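You operate a simulated robot arm through the tools that you are given. There is no shell and no other tool. Be economical: measure what you need, move in short steps, check, and stop when the job is done.

Carry out the task below with a simulated robot arm. There is one attempt and no reset: what you move stays moved.

TASK
Seat the flange and stack the bearing, the blue ring and the number puck on its boss.
Fine: raise the purple lever first; the flange goes in the grey seat.
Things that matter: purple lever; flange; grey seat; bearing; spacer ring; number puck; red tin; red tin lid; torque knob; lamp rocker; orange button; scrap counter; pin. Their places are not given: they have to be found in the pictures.

It is judged by the outcome, as a careful person would: the job done as asked, and still so three seconds after it is handed in. It fails if anything else is knocked over, pushed out of place, dropped, spilled or broken.

THE ROBOT
A 7-joint arm with a two-finger parallel gripper, fixed in place. Base frame: the origin is at the foot of the arm, x ahead of it, y to its left, z up; the work surface is at about z = 860. Lengths are in mm, angles in degrees, forces in N, time in s.
With the tool pointing down near the work surface it reaches from about 300 to 700 mm from the base axis. Its first joint turns from -66.0 to 66.0 degrees. Payload 1.57 kg.
Tool frame: the origin (TCP) lies between the finger pads and is the grasp point; the fingertips stand 30 mm ahead of it; z points along the fingers, y is the line along which they close. The gripper opens to 110 mm. The fingers are 24 mm wide and 12 mm thick; the gripper's body (48 by 112 mm) begins 78 mm behind the TCP.
Orientation is that of the tool frame in the base frame, as a unit quaternion [x, y, z, w]. With the fingers straight down and closing along the base's y, the tool's x points along the base's -x, its y along +y and its z along -z.

THE INTERFACE
- The arm moves only by the tool move_arm. Its argument "commands" is a list of rows, each a list of 2 entries, a list of its own where there are three numbers: the shift along the base's x, y, z in mm, then the turn, a rotation vector about the base's x, y, z in degrees. In form: [[[dx, dy, dz], [wx, wy, wz]], ...]. A call has 1 to 8 rows; each row shifts and turns the commanded pose from where the row before left it. "gripper" is the opening, from 0 (shut) to 1 (fully open), set as the call begins (left out, the last holds). A row lasts 0.2 s, in which the tool goes at most 50 mm and 8.6 degrees; a call with a longer step from one row to the next is refused whole, and so is a gripper value outside its range. A pose out of reach is approached as far as the arm can. The call stops where the force on the tool passes 70 N (or 10 N more than at its start, if that is more) or the arm is blocked; 0.2 s more then pass. The fingers move at their own pace (about 108 mm/s each) and stop on an object; they squeeze with about 37 N. The grip force told is the motor's: it shows also when the fingers shut on nothing. Time passes only in rows, and 0.2 s behind the last, so rows that do not move let the fingers close. It gives the time, the measured TCP pose, the force on the tool (base axes), the opening and the grip force at its end, in the units of the frame above (readings bear some noise).
- Cameras (640 x 400 px; columns grow to the right, rows downward): "scene" is fixed at [166.6, -389.4, 1417.4]; the picture's right is [0.78, -0.63, 0.00], its down [-0.28, -0.35, -0.90] and it looks along [0.56, 0.70, -0.44] (base axes); focal length 314 px, centre (320, 200). "wrist" rides on the gripper at [-36, 0, -80] in the tool frame; the picture's right is [0.00, -1.00, 0.00], its down [0.97, 0.00, -0.24] and it looks along [0.24, 0.00, 0.97] (tool axes); focal length 218 px, centre (320, 200).
- get_image(camera): a new picture of that camera. No time passes.
- probe_pixels(camera, pixels): for up to 12 pixels [column, row] of the newest picture of that camera ("zoom" is the newest enlarged one), the place [x, y, z] in the base frame of the surface seen there, good to about 3 mm. No time passes.
- zoom(camera, box): a new picture of the part [left, top, right, bottom] of that camera's present view, enlarged. No time passes.
- close_job(): hands the job in; it is judged then, once.

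Work in short steps. Measure before you move; look again where a grasp or a placing could have gone wrong, and mend it. You have 80 turns and 54 pictures in all, the two below and enlarged ones among them. Open the gripper and draw the arm clear of the work before you hand the job in, unless the task says otherwise; then end with one line.

The tools are called after "Call:" as name(argument=value, ...) on one line, values as JSON. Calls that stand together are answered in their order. move_arm: Moves the arm, as the interface text tells. Its arguments: {"type":"object","properties":{"commands":{"type":"array"},"gripper":{"type":"number"}},"required":["commands"]} The other tools are called the same way: get_image (camera) takes a picture; probe_pixels (camera, pixels) gives the place of the surface under pixels of a picture; zoom (camera, box) takes an enlarged picture of a part of a camera's view; close_job () hands the job in.

At the start:

```text
time_s: 0.0
eef_pos: [352.0, 168.9, 1216.2]
ee_rot: [-0.001, 1.0, 0.0, 0.0]
force: [-0.2, -0.2, 0.9]
gripper_width: 110.0
grip_force: 0.1
```

scene: 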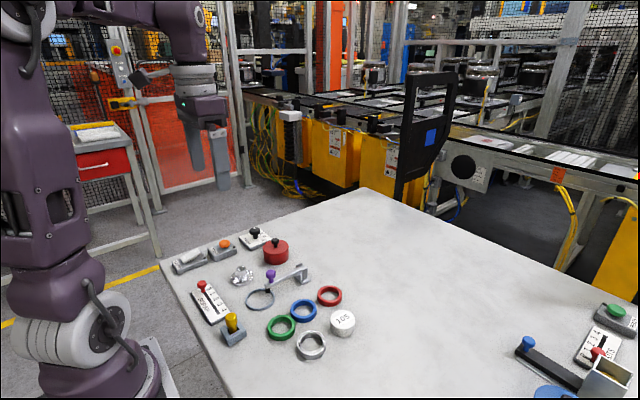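
wrist: 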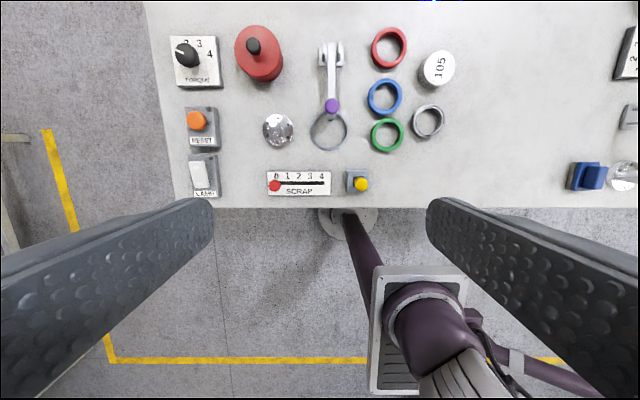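

The wrist view shows the lever (332,75-105), flange (278,128), grey ring seat (328,130), rings and puck. I zoom in for detail.

Call:
zoom(camera="wrist", box=[250, 20, 470, 160])

Call:
zoom(camera="scene", box=[160, 210, 370, 370])

Call:
probe_pixels(camera="wrist", pixels=[[278, 130], [278, 118], [328, 130], [312, 130], [332, 106], [332, 75], [332, 48], [428, 111], [384, 97], [384, 82], [438, 68], [388, 120]])

```text
2.86 times, centred on (360, 90) of wrist
```

zoom: 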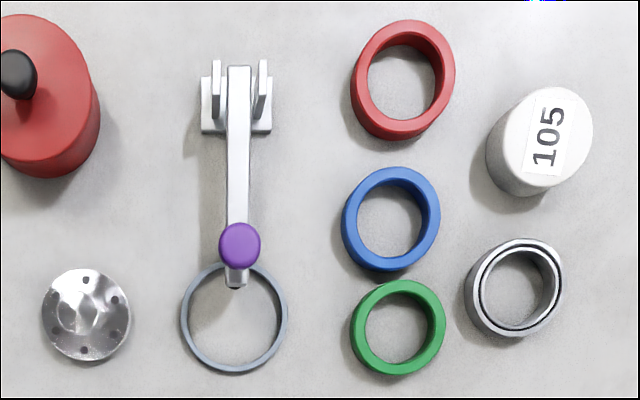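

```text
2.50 times, centred on (265, 290) of scene
```

zoom: 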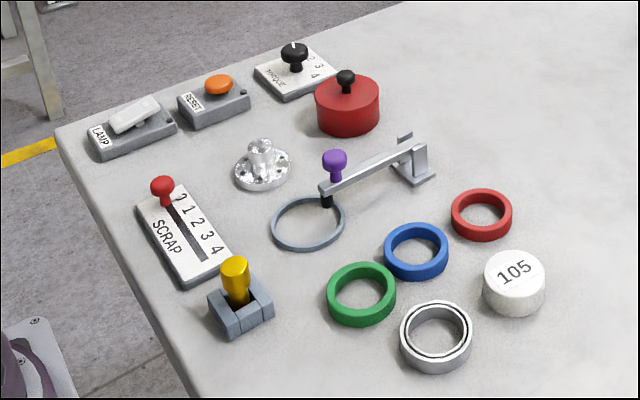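

```text
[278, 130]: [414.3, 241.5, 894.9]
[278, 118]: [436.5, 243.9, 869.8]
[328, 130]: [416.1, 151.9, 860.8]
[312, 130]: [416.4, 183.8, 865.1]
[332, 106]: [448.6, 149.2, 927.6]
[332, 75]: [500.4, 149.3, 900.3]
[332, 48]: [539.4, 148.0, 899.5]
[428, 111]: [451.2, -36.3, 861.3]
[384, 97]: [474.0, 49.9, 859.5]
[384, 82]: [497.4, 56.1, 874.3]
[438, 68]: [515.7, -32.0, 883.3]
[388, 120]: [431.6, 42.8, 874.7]
```

Approach for a closer view.

Call:
move_arm(commands=[[[20, 0, -40], [0, 0, 0]], [[20, 0, -40], [0, 0, 0]], [[20, 0, -40], [0, 0, 0]], [[10, 0, -40], [0, 0, 0]]])

Call:
get_image(camera="wrist")

```text
time_s: 1.0
eef_pos: [421.9, 168.4, 1055.4]
ee_rot: [0.0, 1.0, -0.001, 0.001]
force: [-0.7, -0.6, 0.1]
gripper_width: 110.0
grip_force: 0.0
```

```text
49 pictures are left
```

wrist: 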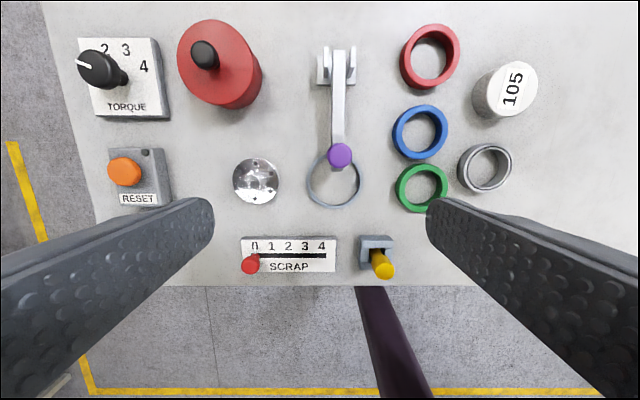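

Call:
zoom(camera="wrist", box=[220, 30, 380, 220])

Call:
probe_pixels(camera="wrist", pixels=[[340, 155], [338, 110], [338, 80], [337, 55], [354, 50], [321, 50], [310, 186], [359, 186], [334, 206], [334, 185], [322, 80], [340, 170]])

Call:
probe_pixels(camera="wrist", pixels=[[235, 180], [278, 180], [256, 160], [256, 203], [254, 180], [396, 130], [445, 130], [420, 108], [420, 156], [460, 167], [511, 167], [485, 146]])

Call:
probe_pixels(camera="wrist", pixels=[[485, 191], [513, 86], [492, 90], [535, 82], [514, 63], [510, 108], [480, 100], [402, 132], [440, 132], [465, 168], [506, 168], [485, 168]])

```text
2.11 times, centred on (300, 125) of wrist
```

zoom: 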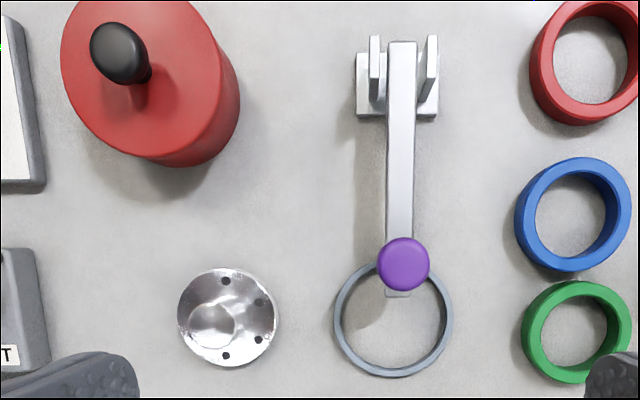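

```text
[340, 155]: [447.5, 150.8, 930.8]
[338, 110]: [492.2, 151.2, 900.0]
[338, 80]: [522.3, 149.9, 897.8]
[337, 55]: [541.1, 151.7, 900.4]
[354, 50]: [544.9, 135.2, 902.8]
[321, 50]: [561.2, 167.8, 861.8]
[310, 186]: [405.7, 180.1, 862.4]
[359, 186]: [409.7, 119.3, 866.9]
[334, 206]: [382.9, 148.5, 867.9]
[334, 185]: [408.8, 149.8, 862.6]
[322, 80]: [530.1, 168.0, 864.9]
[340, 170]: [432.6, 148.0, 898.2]
```

```text
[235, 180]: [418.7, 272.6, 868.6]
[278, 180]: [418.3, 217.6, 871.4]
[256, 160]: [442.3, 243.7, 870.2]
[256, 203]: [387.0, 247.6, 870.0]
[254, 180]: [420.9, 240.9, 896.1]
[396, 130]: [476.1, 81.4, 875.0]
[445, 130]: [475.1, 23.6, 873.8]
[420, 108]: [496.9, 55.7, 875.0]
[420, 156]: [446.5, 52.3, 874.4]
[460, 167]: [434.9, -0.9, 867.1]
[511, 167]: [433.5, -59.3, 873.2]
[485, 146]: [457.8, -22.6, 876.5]
```

```text
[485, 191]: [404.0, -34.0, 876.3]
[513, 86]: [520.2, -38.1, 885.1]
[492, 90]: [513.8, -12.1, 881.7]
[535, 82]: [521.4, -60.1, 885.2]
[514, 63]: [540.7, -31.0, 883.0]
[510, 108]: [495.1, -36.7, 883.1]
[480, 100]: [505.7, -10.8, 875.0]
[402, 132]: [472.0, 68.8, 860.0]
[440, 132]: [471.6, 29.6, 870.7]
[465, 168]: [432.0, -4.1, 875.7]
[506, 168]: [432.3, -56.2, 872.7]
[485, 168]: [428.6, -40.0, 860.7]
```

The knob is at about (447.5,150,~921), with the pivot near (545,150,890). I go down over the knob with the gripper half open.

Call:
move_arm(commands=[[[13, -9, -35], [0, 0, 0]], [[12.6, -9, -35], [0, 0, 0]], [[0, 0, -30], [0, 0, 0]], [[0, 0, -20], [0, 0, 0]], [[0, 0, -14], [0, 0, 0]]], gripper=0.5)

Call:
zoom(camera="scene", box=[210, 210, 370, 310])

Call:
get_image(camera="wrist")

```text
time_s: 2.2
eef_pos: [447.7, 152.2, 924.0]
ee_rot: [0.0, 1.0, 0.0, 0.0]
force: [-0.3, 0.1, -0.1]
gripper_width: 54.9
grip_force: 0.1
```

```text
4.00 times, centred on (290, 260) of scene
```

zoom: 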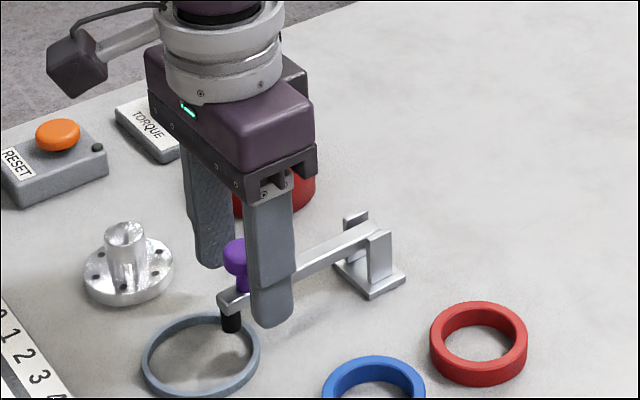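

```text
46 pictures are left
```

wrist: 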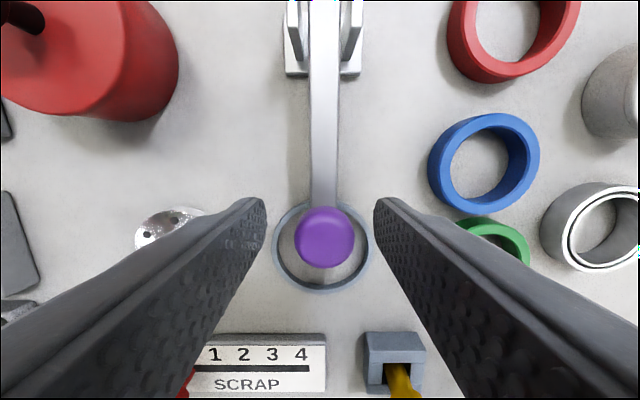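

Fingers straddle the knob; closing.

Call:
move_arm(commands=[[[0, -2, -3], [0, 0, 0]], [[0, 0, 0], [0, 0, 0]], [[0, 0, 0], [0, 0, 0]]], gripper=0)

```text
time_s: 3.0
eef_pos: [448.4, 150.9, 921.3]
ee_rot: [0.0, 1.0, 0.001, 0.001]
force: [-0.1, 4.5, 18.1]
gripper_width: 23.4
grip_force: 36.3
```

Gripped (23.4 mm). I follow the arc about the pivot, 40° first.

Call:
move_arm(commands=[[[6.3, 0, 16.4], [0, 0, 0]], [[9.1, 0, 15.1], [0, 0, 0]], [[11.6, 0, 13.3], [0, 0, 0]], [[13.7, 0, 11], [0, 0, 0]]])

Call:
zoom(camera="scene", box=[210, 190, 370, 290])

```text
time_s: 4.0
eef_pos: [484.2, 148.8, 974.3]
ee_rot: [0.0, 1.0, -0.001, -0.001]
force: [-13.1, -1.2, -0.4]
gripper_width: 23.4
grip_force: 35.8
```

```text
4.00 times, centred on (290, 240) of scene
```

zoom: 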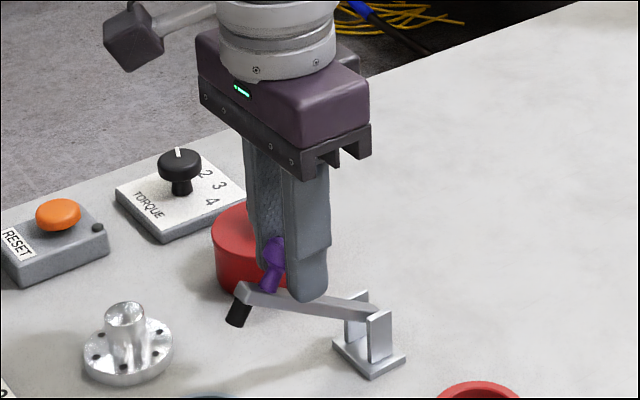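

The lever follows; continuing.

Call:
move_arm(commands=[[[14, 0, 9], [0, 0, 0]], [[16, 0, 6.5], [0, 0, 0]], [[17, 0, 3.5], [0, 0, 0]]])

Call:
zoom(camera="scene", box=[210, 190, 370, 290])

```text
time_s: 4.8
eef_pos: [534.4, 150.2, 994.4]
ee_rot: [0.0, 1.0, 0.0, 0.002]
force: [-0.2, 0.4, -0.8]
gripper_width: 0.0
grip_force: 21.6
```

```text
4.00 times, centred on (290, 240) of scene
```

zoom: 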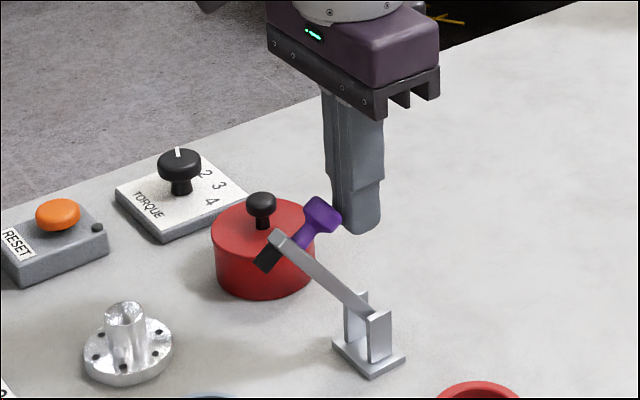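

The knob slipped out but the lever stays partly up. I measure it.

Call:
probe_pixels(camera="zoom", pixels=[[280, 240], [267, 258], [320, 275], [360, 305], [325, 212], [377, 318]])

Call:
get_image(camera="wrist")

```text
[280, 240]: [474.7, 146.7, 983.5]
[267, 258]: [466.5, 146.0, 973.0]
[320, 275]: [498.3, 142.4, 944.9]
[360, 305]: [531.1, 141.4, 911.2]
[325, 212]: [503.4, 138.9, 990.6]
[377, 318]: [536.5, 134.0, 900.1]
```

```text
43 pictures are left
```

wrist: 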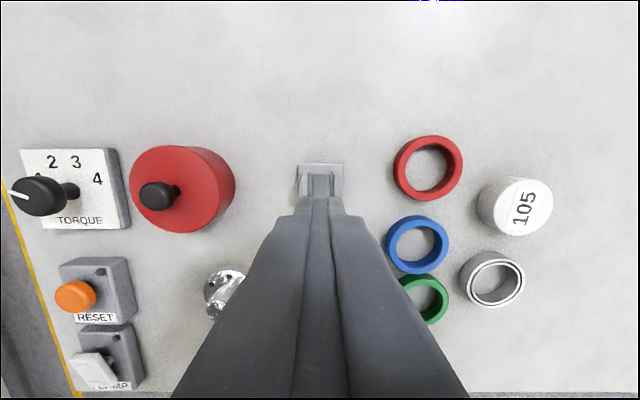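

Lever is at ~53°. I'll come round with closed fingers in front of it and push it toward +x.

Call:
move_arm(commands=[[[0, 0, 45], [0, 0, 0]], [[-45, 0, 5], [0, 0, 0]], [[-45, 0, 0], [0, 0, 0]], [[-24, 0, -35], [0, 0, 0]], [[0, 0, -35], [0, 0, 0]], [[20, 0, 0], [0, 0, 0]], [[15, 0, 0], [0, 0, 0]], [[15, 0, 0], [0, 0, 0]]])

Call:
zoom(camera="scene", box=[210, 190, 370, 290])

```text
time_s: 6.7
eef_pos: [459.3, 150.5, 974.5]
ee_rot: [-0.002, 1.0, -0.004, -0.017]
force: [-17.4, 0.3, 10.9]
gripper_width: 0.2
grip_force: 21.2
stopped in row 8: the force on the tool passed its limit (the readings are from after the stop); the commanded pose is now the measured one
```

```text
4.00 times, centred on (290, 240) of scene
```

zoom: 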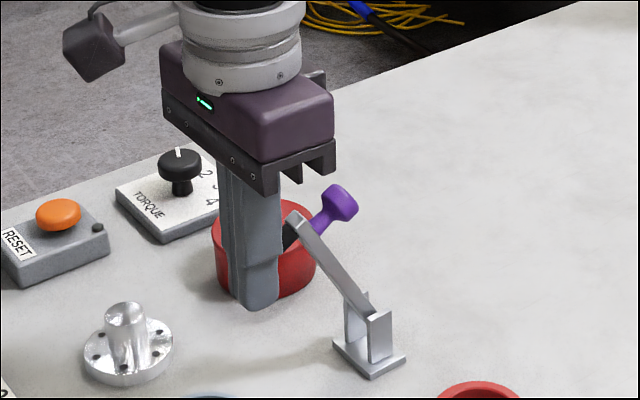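

It hit quickly but moved; I continue gently, rising slightly with the arc.

Call:
move_arm(commands=[[[5, 0, 3], [0, 0, 0]], [[6, 0, 3], [0, 0, 0]], [[6, 0, 3], [0, 0, 0]], [[6, 0, 2], [0, 0, 0]], [[6, 0, 2], [0, 0, 0]], [[6, 0, 1], [0, 0, 0]], [[6, 0, 0], [0, 0, 0]]])

Call:
zoom(camera="scene", box=[210, 190, 370, 290])

```text
time_s: 7.2
eef_pos: [459.4, 149.6, 975.5]
ee_rot: [-0.001, 0.999, -0.007, -0.032]
force: [-12.1, 0.0, -0.6]
gripper_width: 0.0
grip_force: 21.3
stopped in row 2: the force on the tool passed its limit (the readings are from after the stop); the commanded pose is now the measured one
```

```text
4.00 times, centred on (290, 240) of scene
```

zoom: 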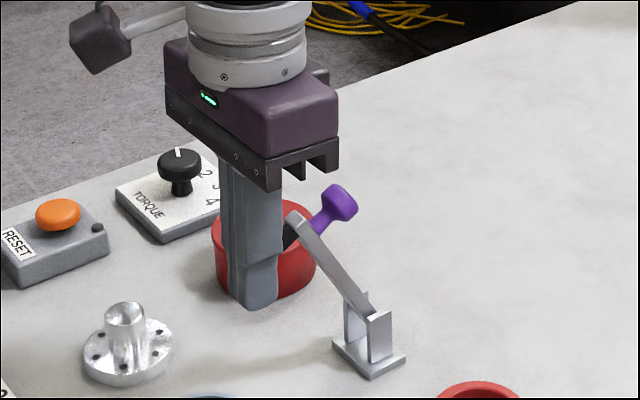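

Call:
probe_pixels(camera="zoom", pixels=[[303, 222], [320, 247], [345, 285], [362, 300], [340, 197], [290, 236], [300, 212]])

```text
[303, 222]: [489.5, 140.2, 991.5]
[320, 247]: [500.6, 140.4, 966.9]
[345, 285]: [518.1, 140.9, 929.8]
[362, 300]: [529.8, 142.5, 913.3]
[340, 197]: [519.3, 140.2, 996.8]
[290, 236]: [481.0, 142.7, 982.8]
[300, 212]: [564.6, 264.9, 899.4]
```

Seems like a stop near 65°. I back off and look whether it holds.

Call:
move_arm(commands=[[[-12, 0, 0], [0, 0, 0]], [[-20, 0, 0], [0, 0, 0]], [[0, 0, 40], [0, 0, 0]], [[0, 0, 40], [0, 0, 0]], [[-40, 0, 0], [0, 0, 0]], [[0, 0, 0], [0, 0, 0]]])

Call:
zoom(camera="scene", box=[210, 190, 370, 290])

Call:
get_image(camera="wrist")

```text
time_s: 8.6
eef_pos: [388.3, 152.4, 1057.3]
ee_rot: [-0.001, 1.0, -0.007, -0.029]
force: [0.4, -0.1, -0.2]
gripper_width: 0.3
grip_force: 21.9
```

```text
4.00 times, centred on (290, 240) of scene
```

zoom: 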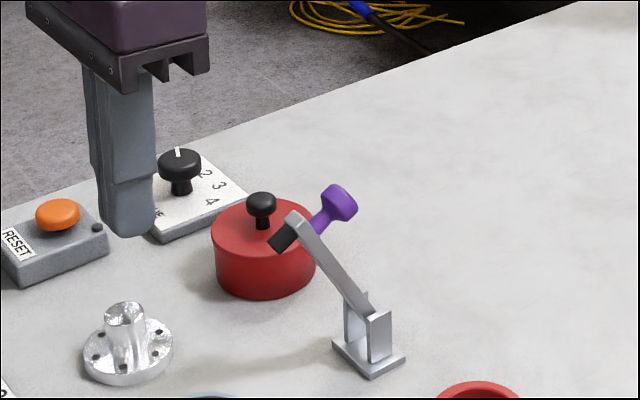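

```text
39 pictures are left
```

wrist: 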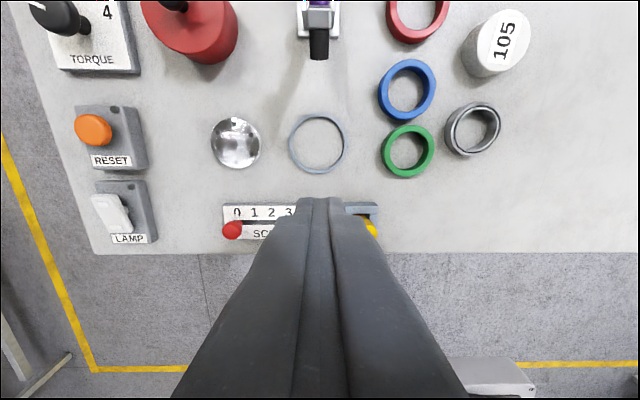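

Lever holds at its stop. I level the tool and move above the flange for a close measure.

Call:
move_arm(commands=[[[0, 30, 0], [0.8, -3.3, 0]], [[5, 40, -20], [0, 0, 0]], [[5, 22, -20], [0, 0, 0]]], gripper=0.5)

Call:
get_image(camera="wrist")

```text
time_s: 9.4
eef_pos: [398.0, 241.7, 1015.3]
ee_rot: [-0.002, 1.0, 0.0, 0.001]
force: [0.4, 0.6, -0.2]
gripper_width: 54.8
grip_force: 0.1
```

```text
38 pictures are left
```

wrist: 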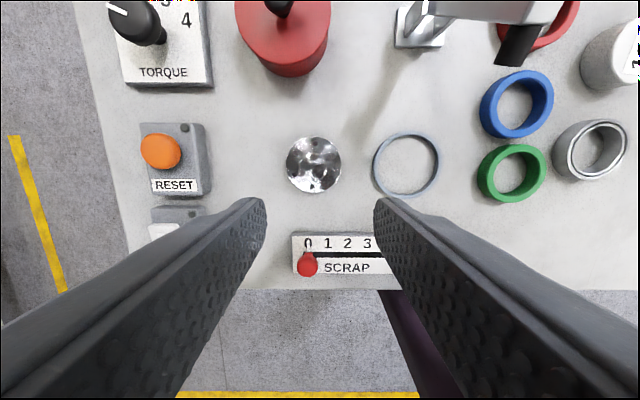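

Call:
zoom(camera="wrist", box=[270, 115, 450, 215])

Call:
probe_pixels(camera="wrist", pixels=[[288, 165], [339, 165], [314, 139], [313, 191], [314, 165], [307, 264], [374, 163], [438, 163], [406, 133], [406, 196], [406, 165]])

```text
3.56 times, centred on (360, 165) of wrist
```

zoom: 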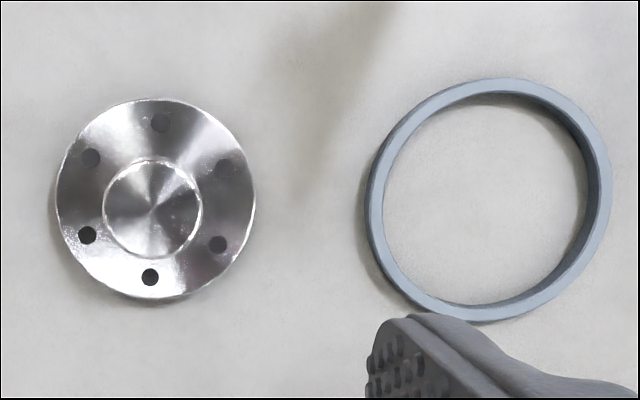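

```text
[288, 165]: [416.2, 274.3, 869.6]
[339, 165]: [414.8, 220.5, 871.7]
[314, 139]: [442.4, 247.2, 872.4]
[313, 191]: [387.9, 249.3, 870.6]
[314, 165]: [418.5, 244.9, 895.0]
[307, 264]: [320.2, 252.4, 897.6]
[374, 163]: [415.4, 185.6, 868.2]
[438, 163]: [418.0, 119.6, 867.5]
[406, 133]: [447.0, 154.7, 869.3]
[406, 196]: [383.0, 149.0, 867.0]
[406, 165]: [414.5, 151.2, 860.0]
```

Flange centre ≈ (415.3,247.8), boss Ø25 to z 895; seat centre ≈ (415,151). I lower on the boss, with tips just above the plate.

Call:
move_arm(commands=[[[9, 3, -40], [0, 0, 0]], [[8.3, 3.1, -40], [0, 0, 0]], [[0, 0, -22], [0, 0, 0]], [[0, 0, -10], [0, 0, 0]], [[0, 0, 0], [0, 0, 0]]])

Call:
get_image(camera="wrist")

```text
time_s: 10.6
eef_pos: [413.6, 247.2, 900.5]
ee_rot: [-0.002, 1.0, 0.0, 0.001]
force: [0.4, -0.3, 0.6]
gripper_width: 54.8
grip_force: 0.2
```

```text
36 pictures are left
```

wrist: 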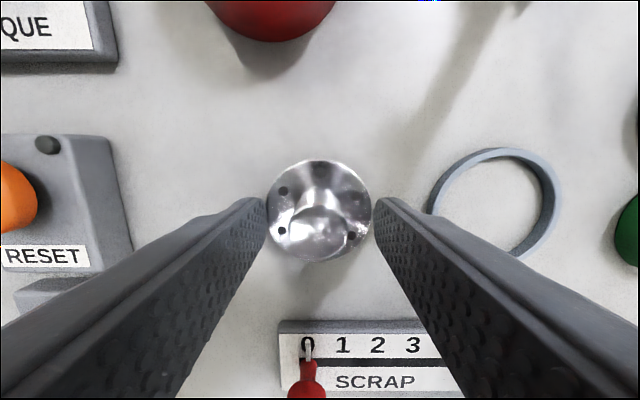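

Raise 3 mm and close.

Call:
move_arm(commands=[[[1, 0, 3], [0, 0, 0]], [[0, 0, 0], [0, 0, 0]], [[0, 0, 0], [0, 0, 0]], [[0, 0, 0], [0, 0, 0]]], gripper=0)

```text
time_s: 11.6
eef_pos: [415.7, 247.0, 905.0]
ee_rot: [-0.001, 1.0, -0.001, 0.001]
force: [0.2, 0.1, -0.2]
gripper_width: 25.0
grip_force: 36.4
```

Gripped at 25 mm. Lift and carry over the seat, then look.

Call:
move_arm(commands=[[[0, 0, 15], [0, 0, 0]], [[0, 0, 15], [0, 0, 0]], [[0, -32, 0], [0, 0, 0]], [[0, -32, 0], [0, 0, 0]], [[0, -32.5, 0], [0, 0, 0]], [[0, 0, 0], [0, 0, 0]]])

Call:
get_image(camera="wrist")

Call:
zoom(camera="scene", box=[210, 200, 370, 300])

```text
time_s: 13.0
eef_pos: [418.0, 150.4, 935.9]
ee_rot: [-0.002, 1.0, 0.0, 0.0]
force: [-0.6, -0.2, -2.7]
gripper_width: 25.2
grip_force: 36.1
```

```text
35 pictures are left
```

wrist: 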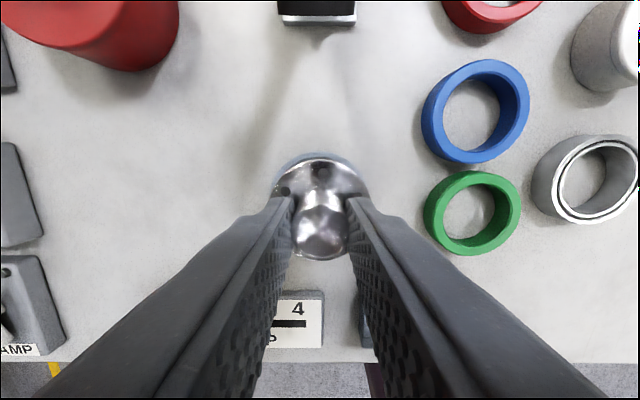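

```text
4.00 times, centred on (290, 250) of scene
```

zoom: 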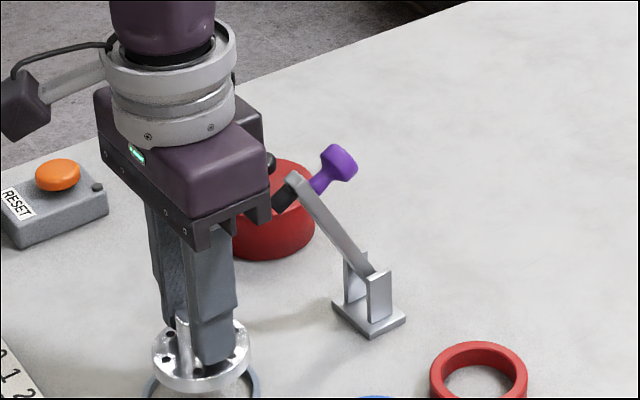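

Call:
zoom(camera="wrist", box=[256, 136, 384, 216])

```text
5.00 times, centred on (320, 176) of wrist
```

zoom: 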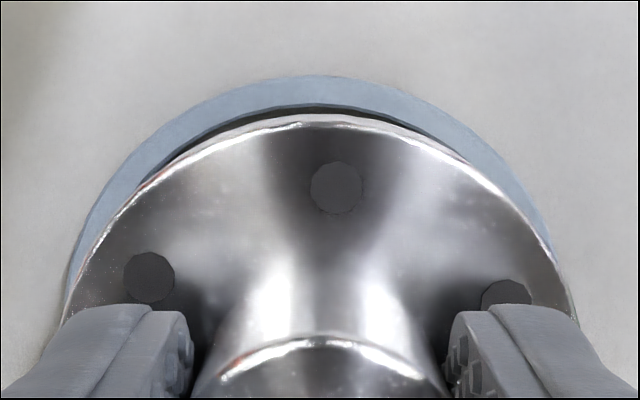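

Seat is about 3 mm behind the flange in x (rim arc top row 151 vs disc row 159). I shift −3.2 mm and lower.

Call:
move_arm(commands=[[[-3.2, 0, 0], [0, 0, 0]], [[0, 0, -10], [0, 0, 0]], [[0, 0, -8], [0, 0, 0]], [[0, 0, 0], [0, 0, 0]]])

Call:
zoom(camera="wrist", box=[256, 136, 384, 216])

Call:
zoom(camera="scene", box=[220, 250, 316, 310])

```text
time_s: 14.0
eef_pos: [414.0, 150.5, 917.7]
ee_rot: [-0.002, 1.0, 0.0, 0.0]
force: [-0.6, 0.0, -2.3]
gripper_width: 25.1
grip_force: 36.2
```

```text
5.00 times, centred on (320, 176) of wrist
```

zoom: 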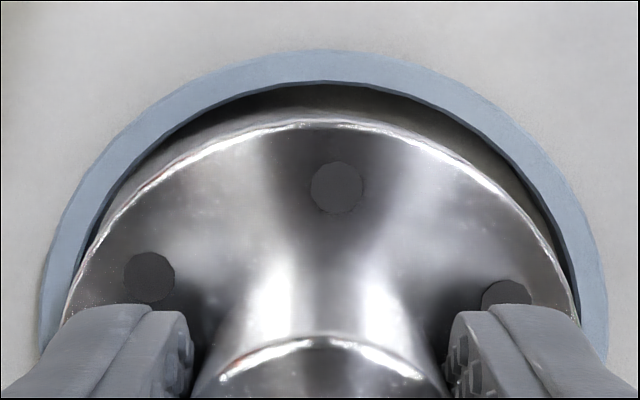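

```text
6.67 times, centred on (268, 280) of scene
```

zoom: 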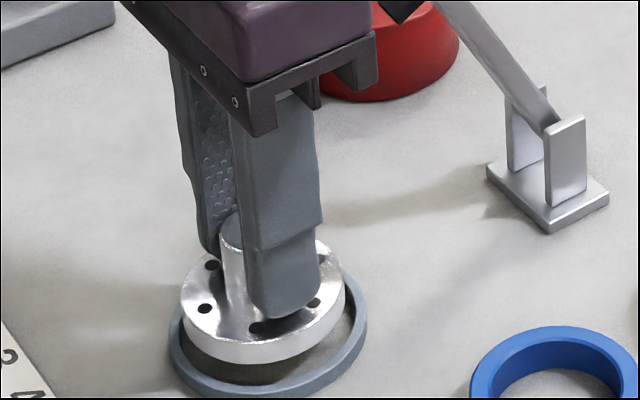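

Well centred. Lowering the rest until it rests.

Call:
move_arm(commands=[[[0, -0.3, -6], [0, 0, 0]], [[0, 0, -4], [0, 0, 0]], [[0, 0, -2], [0, 0, 0]], [[0, 0, -1.5], [0, 0, 0]], [[0, 0, 0], [0, 0, 0]]])

Call:
zoom(camera="scene", box=[220, 250, 316, 310])

```text
time_s: 15.2
eef_pos: [413.9, 150.7, 905.3]
ee_rot: [-0.001, 1.0, 0.001, 0.002]
force: [7.1, -5.7, 57.0]
gripper_width: 25.0
grip_force: 37.0
```

```text
6.67 times, centred on (268, 280) of scene
```

zoom: 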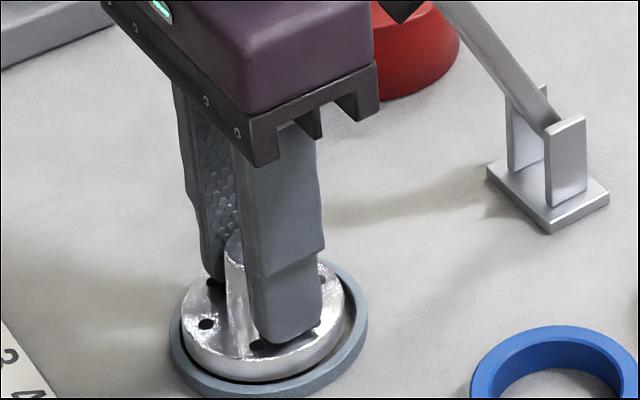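

Seated (plate just above rim). Release and rise, then look.

Call:
move_arm(commands=[[[0, 0, 1.5], [0, 0, 0]], [[0, 0, 0], [0, 0, 0]], [[0, 0, 15], [0, 0, 0]], [[0, 0, 30], [0, 0, 0]], [[-15, 0, 45], [0, 0, 0]]], gripper=0.5)

Call:
get_image(camera="wrist")

```text
time_s: 16.4
eef_pos: [396.2, 150.7, 996.1]
ee_rot: [-0.002, 1.0, 0.0, 0.001]
force: [0.5, -1.5, -0.1]
gripper_width: 55.0
grip_force: 0.0
```

```text
29 pictures are left
```

wrist: 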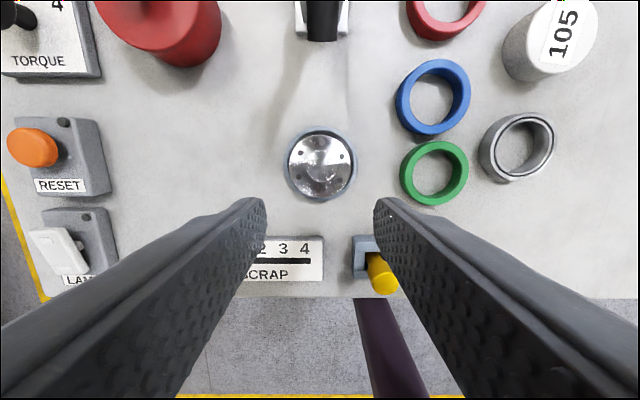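

Call:
zoom(camera="wrist", box=[272, 115, 368, 215])

Call:
move_arm(commands=[[[0, -40, 5], [0, 0, 0]], [[0, -48, 0], [0, 0, -8]], [[0, -48, 0], [0, 0, -8]], [[10, -45, 0], [0, 0, -8]], [[10, 0, 0], [0, 0, -8]], [[0, 0, 0], [0, 0, -8]], [[0, 0, 0], [0, 0, -5]]], gripper=0.72)

Call:
get_image(camera="wrist")

```text
4.00 times, centred on (320, 165) of wrist
```

zoom: 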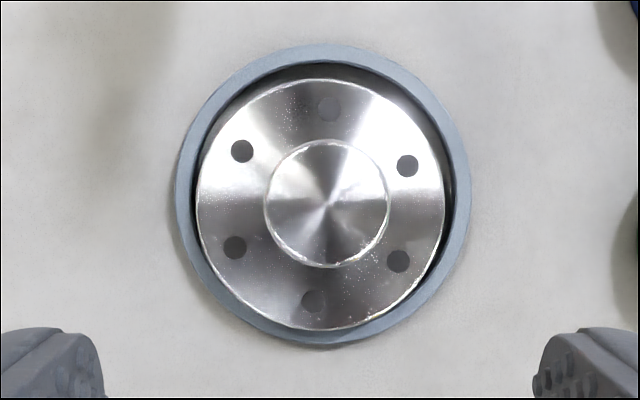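

```text
time_s: 18.0
eef_pos: [418.7, -31.0, 1000.6]
ee_rot: [0.381, 0.924, -0.001, -0.001]
force: [0.0, -0.4, -0.5]
gripper_width: 79.3
grip_force: 0.3
```

```text
27 pictures are left
```

wrist: 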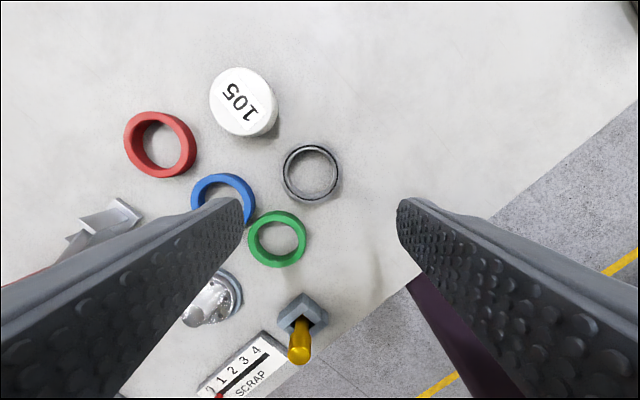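

Call:
zoom(camera="wrist", box=[271, 125, 351, 220])

Call:
probe_pixels(camera="wrist", pixels=[[286, 172], [337, 172], [311, 148], [311, 200], [312, 174], [288, 188]])

```text
4.21 times, centred on (311, 172) of wrist
```

zoom: 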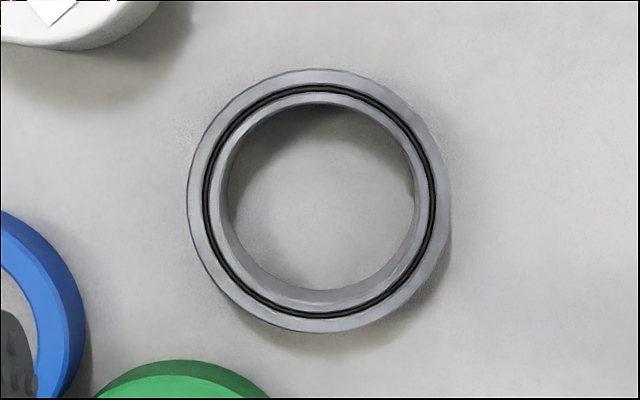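

```text
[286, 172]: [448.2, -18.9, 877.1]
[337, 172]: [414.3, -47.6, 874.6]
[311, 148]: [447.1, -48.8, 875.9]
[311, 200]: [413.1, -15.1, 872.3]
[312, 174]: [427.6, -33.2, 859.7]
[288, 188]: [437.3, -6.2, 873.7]
```

Bearing centre ≈ (431.5,−32.8), Ø58, top z 876. Lowering with fingers on the diagonal.

Call:
move_arm(commands=[[[6.4, -0.9, -40], [0, 0, 0]], [[6.4, -0.9, -40], [0, 0, 0]], [[0, 0, -16], [0, 0, 0]], [[0, 0, -8], [0, 0, 0]], [[0, 0, 0], [0, 0, 0]]])

Call:
get_image(camera="wrist")

```text
time_s: 19.2
eef_pos: [431.1, -32.7, 897.6]
ee_rot: [0.381, 0.925, 0.0, 0.0]
force: [-0.3, -0.1, 0.2]
gripper_width: 78.9
grip_force: 0.1
```

```text
25 pictures are left
```

wrist: 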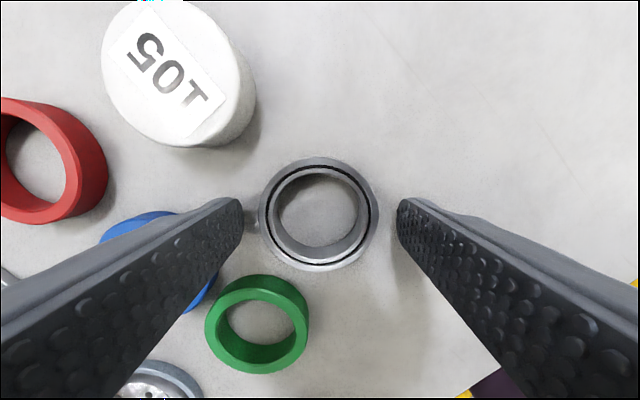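

Bearing sits slightly forward of the finger centreline; nudging (1.5,−1.5), lowering 3, closing.

Call:
move_arm(commands=[[[1.5, -1.5, -3], [0, 0, 0]], [[0, 0, 0], [0, 0, 0]], [[0, 0, 0], [0, 0, 0]], [[0, 0, 0], [0, 0, 0]]], gripper=0.3)

Call:
get_image(camera="wrist")

```text
time_s: 20.2
eef_pos: [431.5, -34.8, 895.8]
ee_rot: [0.381, 0.925, 0.001, 0.0]
force: [-1.5, 10.6, 25.3]
gripper_width: 59.2
grip_force: 36.5
```

```text
24 pictures are left
```

wrist: 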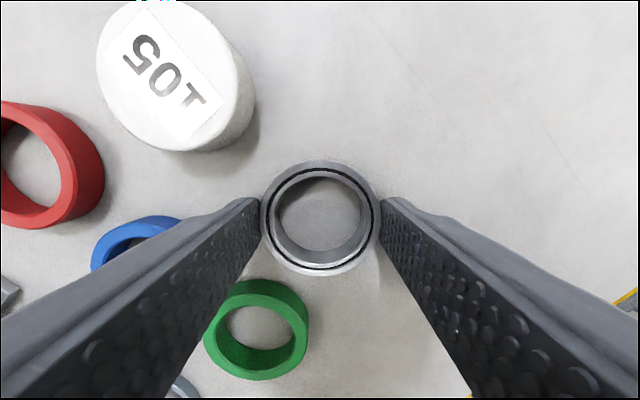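

Gripped (59 mm). Lift and carry to the boss while turning back to 0°.

Call:
move_arm(commands=[[[0, 0, 12], [0, 0, 0]], [[0, 0, 40], [0, 0, 0]], [[-3, 37, 10], [0, 0, 8]], [[-3, 37, 0], [0, 0, 8]], [[-3, 37, 0], [0, 0, 8]], [[-3, 37, 0], [0, 0, 8]], [[-4, 37, 0], [0, 0, 8]], [[0, 0, 0], [0, 0, 5]]])

Call:
get_image(camera="wrist")

```text
time_s: 22.0
eef_pos: [418.1, 152.0, 956.8]
ee_rot: [-0.003, 1.0, 0.0, -0.001]
force: [-0.2, -0.2, -1.1]
gripper_width: 59.3
grip_force: 37.3
```

```text
23 pictures are left
```

wrist: 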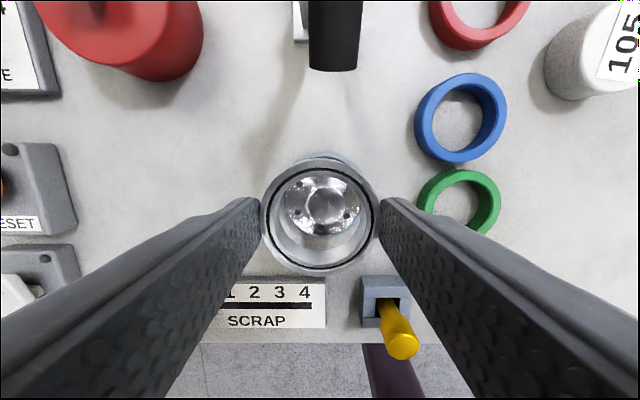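

Call:
zoom(camera="wrist", box=[256, 145, 384, 285])

```text
2.86 times, centred on (320, 215) of wrist
```

zoom: 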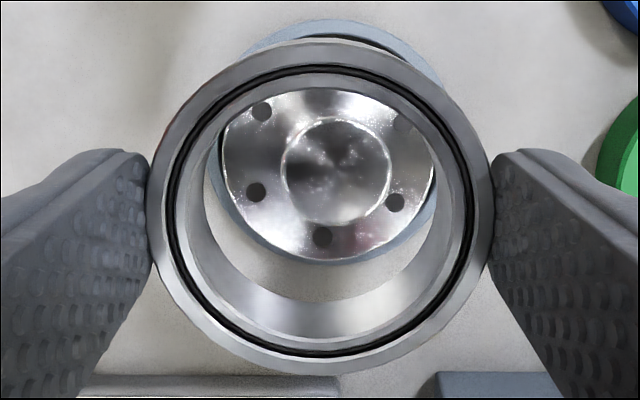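

Boss is at TCP −(2.8,3.8); bearing about TCP+(1.7,0). Shift (−4.5,−3.7) and lower partway.

Call:
move_arm(commands=[[[-4.5, -3.7, 0], [0, 0, 0]], [[0, 0, -12], [0, 0, 0]], [[0, 0, -8], [0, 0, 0]], [[0, 0, 0], [0, 0, 0]]])

Call:
zoom(camera="wrist", box=[256, 145, 384, 285])

```text
time_s: 23.0
eef_pos: [413.7, 147.5, 936.0]
ee_rot: [-0.002, 1.0, 0.0, 0.0]
force: [0.1, -0.6, -1.1]
gripper_width: 59.2
grip_force: 37.2
```

```text
2.86 times, centred on (320, 215) of wrist
```

zoom: 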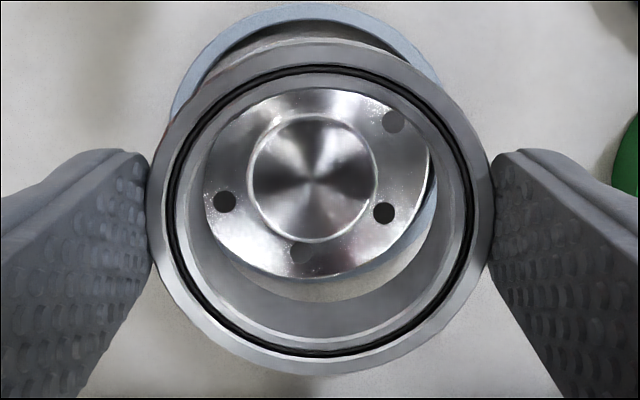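

Boss now aligned in x; y needs +1.6. Lower to the plate gently.

Call:
move_arm(commands=[[[0, 1.6, -10], [0, 0, 0]], [[0, 0, -8], [0, 0, 0]], [[0, 0, -6], [0, 0, 0]], [[0, 0, -3], [0, 0, 0]], [[0, 0, -1.5], [0, 0, 0]], [[0, 0, 0], [0, 0, 0]]])

Call:
zoom(camera="wrist", box=[256, 145, 384, 285])

Call:
zoom(camera="scene", box=[220, 250, 316, 310])

```text
time_s: 24.4
eef_pos: [414.4, 149.1, 907.1]
ee_rot: [-0.002, 1.0, 0.0, 0.001]
force: [8.8, -0.3, 22.4]
gripper_width: 59.4
grip_force: 37.3
```

```text
2.86 times, centred on (320, 215) of wrist
```

zoom: 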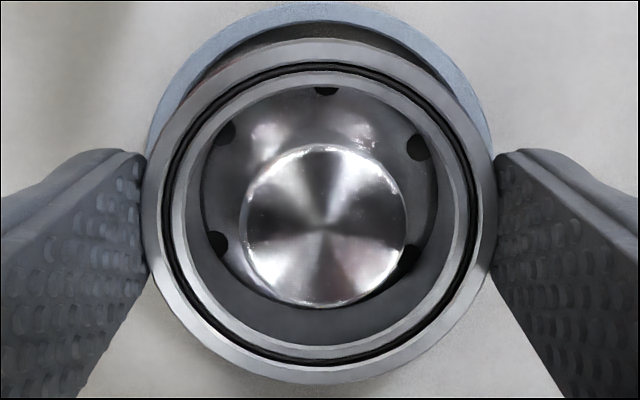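

```text
6.67 times, centred on (268, 280) of scene
```

zoom: 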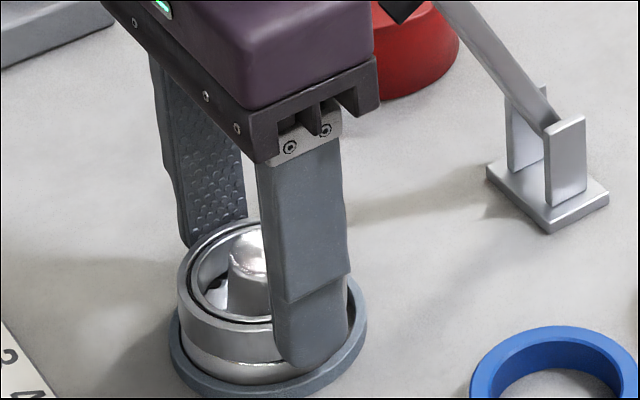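

Bearing is resting on the plate around the boss. Release, rise.

Call:
move_arm(commands=[[[0, 0, 0.5], [0, 0, 0]], [[0, 0, 0], [0, 0, 0]], [[0, 0, 20], [0, 0, 0]], [[0, 0, 40], [0, 0, 0]], [[0, 0, 35], [0, 0, 0]]], gripper=0.72)

Call:
get_image(camera="wrist")

```text
time_s: 25.6
eef_pos: [411.2, 145.7, 1004.8]
ee_rot: [-0.001, 1.0, 0.0, -0.001]
force: [0.2, 0.5, 0.6]
gripper_width: 79.4
grip_force: 0.0
```

```text
18 pictures are left
```

wrist: 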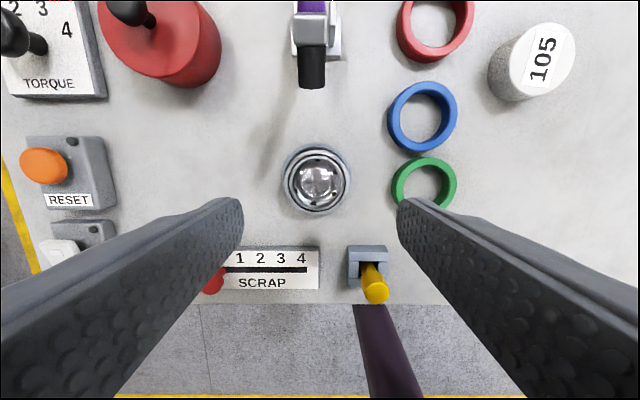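

Bearing sits well. Move over the blue ring at about (472,53).

Call:
move_arm(commands=[[[0, -46, 0], [0, 0, 0]], [[0, -46, 0], [0, 0, 0]], [[30, 0, -20], [0, 0, 0]], [[28, 0, -35], [0, 0, 0]], [[0, 0, 0], [0, 0, 0]]])

Call:
get_image(camera="wrist")

```text
time_s: 26.8
eef_pos: [472.5, 55.6, 946.4]
ee_rot: [-0.002, 1.0, 0.0, 0.0]
force: [0.2, -0.4, -0.4]
gripper_width: 79.1
grip_force: 0.1
```

```text
17 pictures are left
```

wrist: 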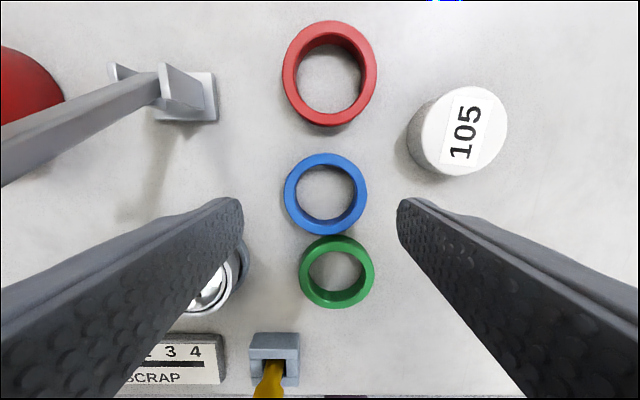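

Blue ring centre ≈ (475,51.3). Lowering and closing on it.

Call:
move_arm(commands=[[[2.5, -4.3, -20], [0, 0, 0]], [[0, 0, -20], [0, 0, 0]], [[0, 0, -12], [0, 0, 0]], [[0, 0, 0], [0, 0, 0]]])

Call:
get_image(camera="wrist")

```text
time_s: 27.8
eef_pos: [474.5, 51.1, 894.9]
ee_rot: [-0.001, 1.0, 0.0, 0.0]
force: [0.3, -0.1, 0.5]
gripper_width: 79.5
grip_force: 0.0
```

```text
16 pictures are left
```

wrist: 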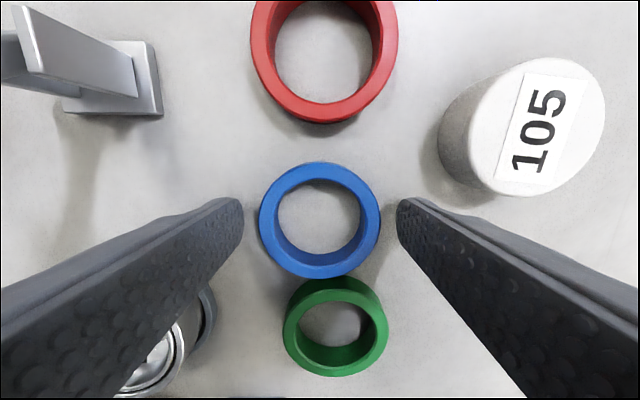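

Centred (col 320, row 220). Close.

Call:
move_arm(commands=[[[0, 0, 0], [0, 0, 0]], [[0, 0, 0], [0, 0, 0]], [[0, 0, 0], [0, 0, 0]]], gripper=0.3)

```text
time_s: 28.6
eef_pos: [474.6, 51.0, 895.4]
ee_rot: [-0.002, 1.0, 0.001, 0.0]
force: [-0.3, -0.2, -0.9]
gripper_width: 58.5
grip_force: 37.3
```

Lift, back to x≈415, then over the stack.

Call:
move_arm(commands=[[[0, 0, 25], [0, 0, 0]], [[0, 0, 45], [0, 0, 0]], [[-30, 0, 0], [0, 0, 0]], [[-29, 20, 0], [0, 0, 0]], [[0, 40, 0], [0, 0, 0]], [[0, 38, 0], [0, 0, 0]], [[0, 0, 0], [0, 0, 0]]])

Call:
zoom(camera="wrist", box=[256, 145, 384, 285])

```text
time_s: 30.2
eef_pos: [416.5, 152.7, 966.2]
ee_rot: [-0.001, 1.0, -0.001, -0.001]
force: [0.0, -0.3, -0.5]
gripper_width: 58.5
grip_force: 37.2
```

```text
2.86 times, centred on (320, 215) of wrist
```

zoom: 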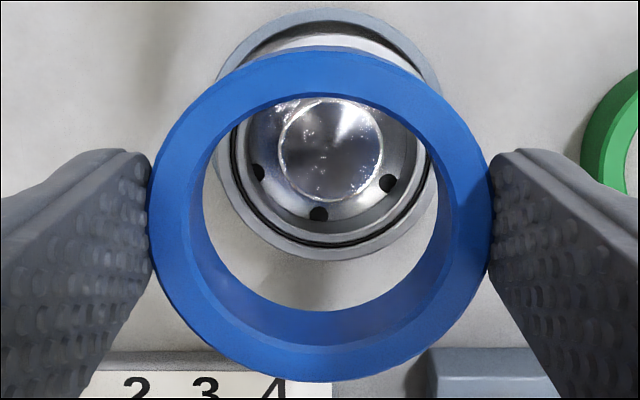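

Need y −2.0, x OK. Lower to the bearing top.

Call:
move_arm(commands=[[[0, -2, -15], [0, 0, 0]], [[0, 0, -15], [0, 0, 0]], [[0, 0, 0], [0, 0, 0]]])

Call:
zoom(camera="wrist", box=[256, 145, 384, 285])

```text
time_s: 31.0
eef_pos: [414.2, 149.0, 936.3]
ee_rot: [-0.003, 1.0, 0.0, 0.0]
force: [0.2, 0.6, 0.6]
gripper_width: 58.3
grip_force: 37.1
```

```text
2.86 times, centred on (320, 215) of wrist
```

zoom: 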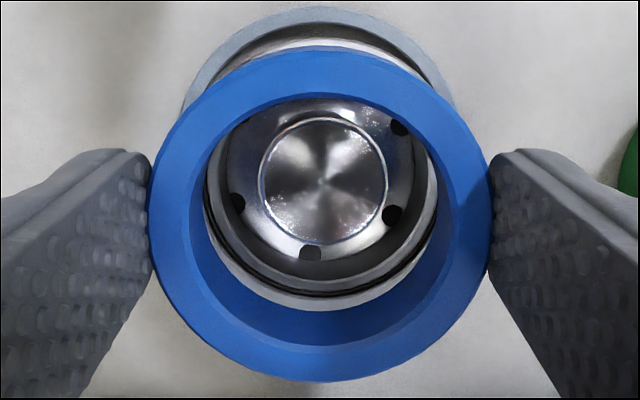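

Aligned. Lower until contact.

Call:
move_arm(commands=[[[0, 0, -7], [0, 0, 0]], [[0, 0, -4], [0, 0, 0]], [[0, 0, -2.5], [0, 0, 0]], [[0, 0, -1.5], [0, 0, 0]], [[0, 0, 0], [0, 0, 0]]])

Call:
zoom(camera="scene", box=[220, 250, 316, 310])

```text
time_s: 32.2
eef_pos: [415.5, 149.6, 921.9]
ee_rot: [-0.003, 1.0, 0.0, 0.001]
force: [6.8, -3.6, 26.6]
gripper_width: 58.5
grip_force: 37.1
```

```text
6.67 times, centred on (268, 280) of scene
```

zoom: 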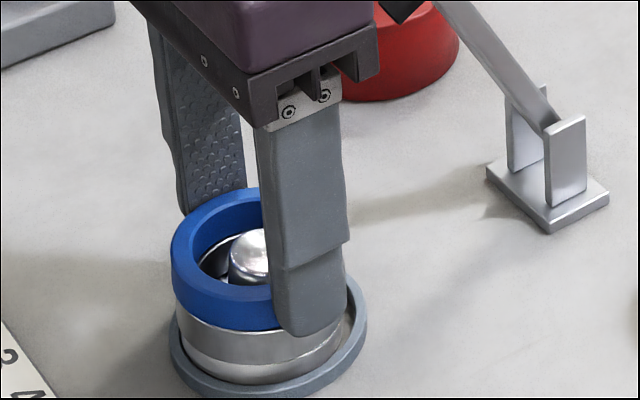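

Ring rests flush on the bearing. Release, rise, head to the puck.

Call:
move_arm(commands=[[[0, 0, 0.5], [0, 0, 0]], [[0, 0, 0], [0, 0, 0]], [[0, 0, 20], [0, 0, 0]], [[0, 0, 45], [0, 0, 0]], [[0, -45, 15], [0, 0, 0]], [[0, -48, 0], [0, 0, 0]], [[20, -45, 0], [0, 0, 0]], [[40, -20, 0], [0, 0, 0]]], gripper=0.72)

Call:
move_arm(commands=[[[38, -27, -25], [0, 0, 0]], [[0, 0, -30], [0, 0, 0]], [[0, 0, 0], [0, 0, 0]]])

Call:
get_image(camera="wrist")

Call:
zoom(camera="scene", box=[200, 210, 360, 350])

```text
time_s: 34.0
eef_pos: [474.0, -8.5, 1006.9]
ee_rot: [-0.002, 1.0, 0.0, -0.001]
force: [-0.4, 0.2, 0.3]
gripper_width: 79.1
grip_force: 0.0
```

```text
refused: row 1 steps farther than a row can; nothing moved
```

```text
12 pictures are left
```

wrist: 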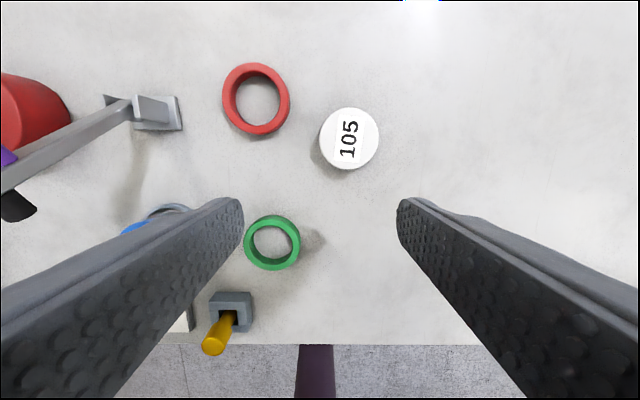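

```text
2.86 times, centred on (280, 280) of scene
```

zoom: 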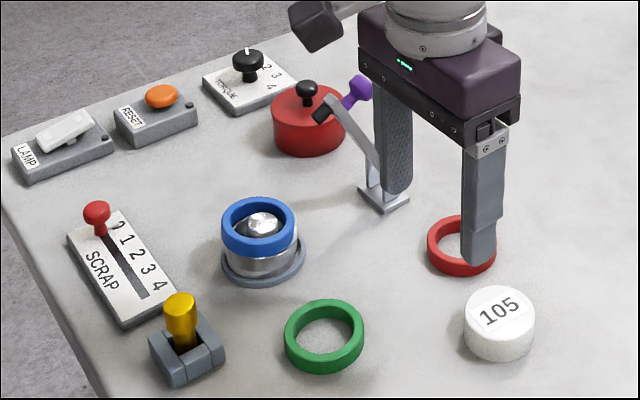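

Stack looks good. Puck centre ≈ (516.3,−34.8). Moving over and down.

Call:
move_arm(commands=[[[21, -13, -20], [0, 0, 0]], [[21.3, -13.3, -25], [0, 0, 0]], [[0, 0, -30], [0, 0, 0]], [[0, 0, -20], [0, 0, 0]], [[0, 0, -13], [0, 0, 0]], [[0, 0, 0], [0, 0, 0]]])

Call:
get_image(camera="wrist")

```text
time_s: 35.4
eef_pos: [515.0, -37.3, 895.7]
ee_rot: [-0.002, 1.0, -0.001, 0.0]
force: [-0.1, -0.3, -0.2]
gripper_width: 79.2
grip_force: 0.1
```

```text
10 pictures are left
```

wrist: 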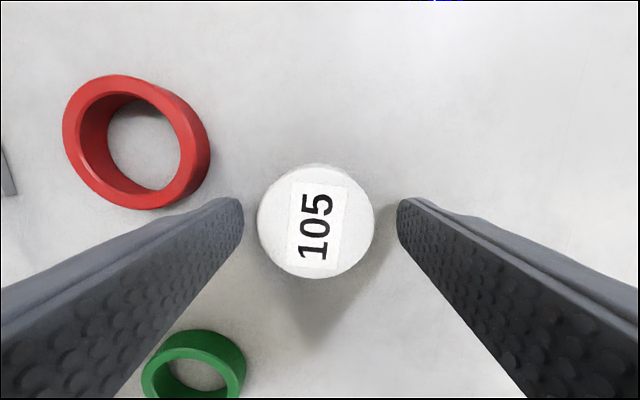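

Nudge (2.5,1.5) and close.

Call:
move_arm(commands=[[[2.5, 1.5, 1.5], [0, 0, 0]], [[0, 0, 0], [0, 0, 0]], [[0, 0, 0], [0, 0, 0]], [[0, 0, 0], [0, 0, 0]]], gripper=0.25)

```text
time_s: 36.4
eef_pos: [519.2, -34.1, 898.2]
ee_rot: [-0.001, 1.0, 0.0, 0.0]
force: [0.1, -0.4, -0.4]
gripper_width: 52.7
grip_force: 37.0
```

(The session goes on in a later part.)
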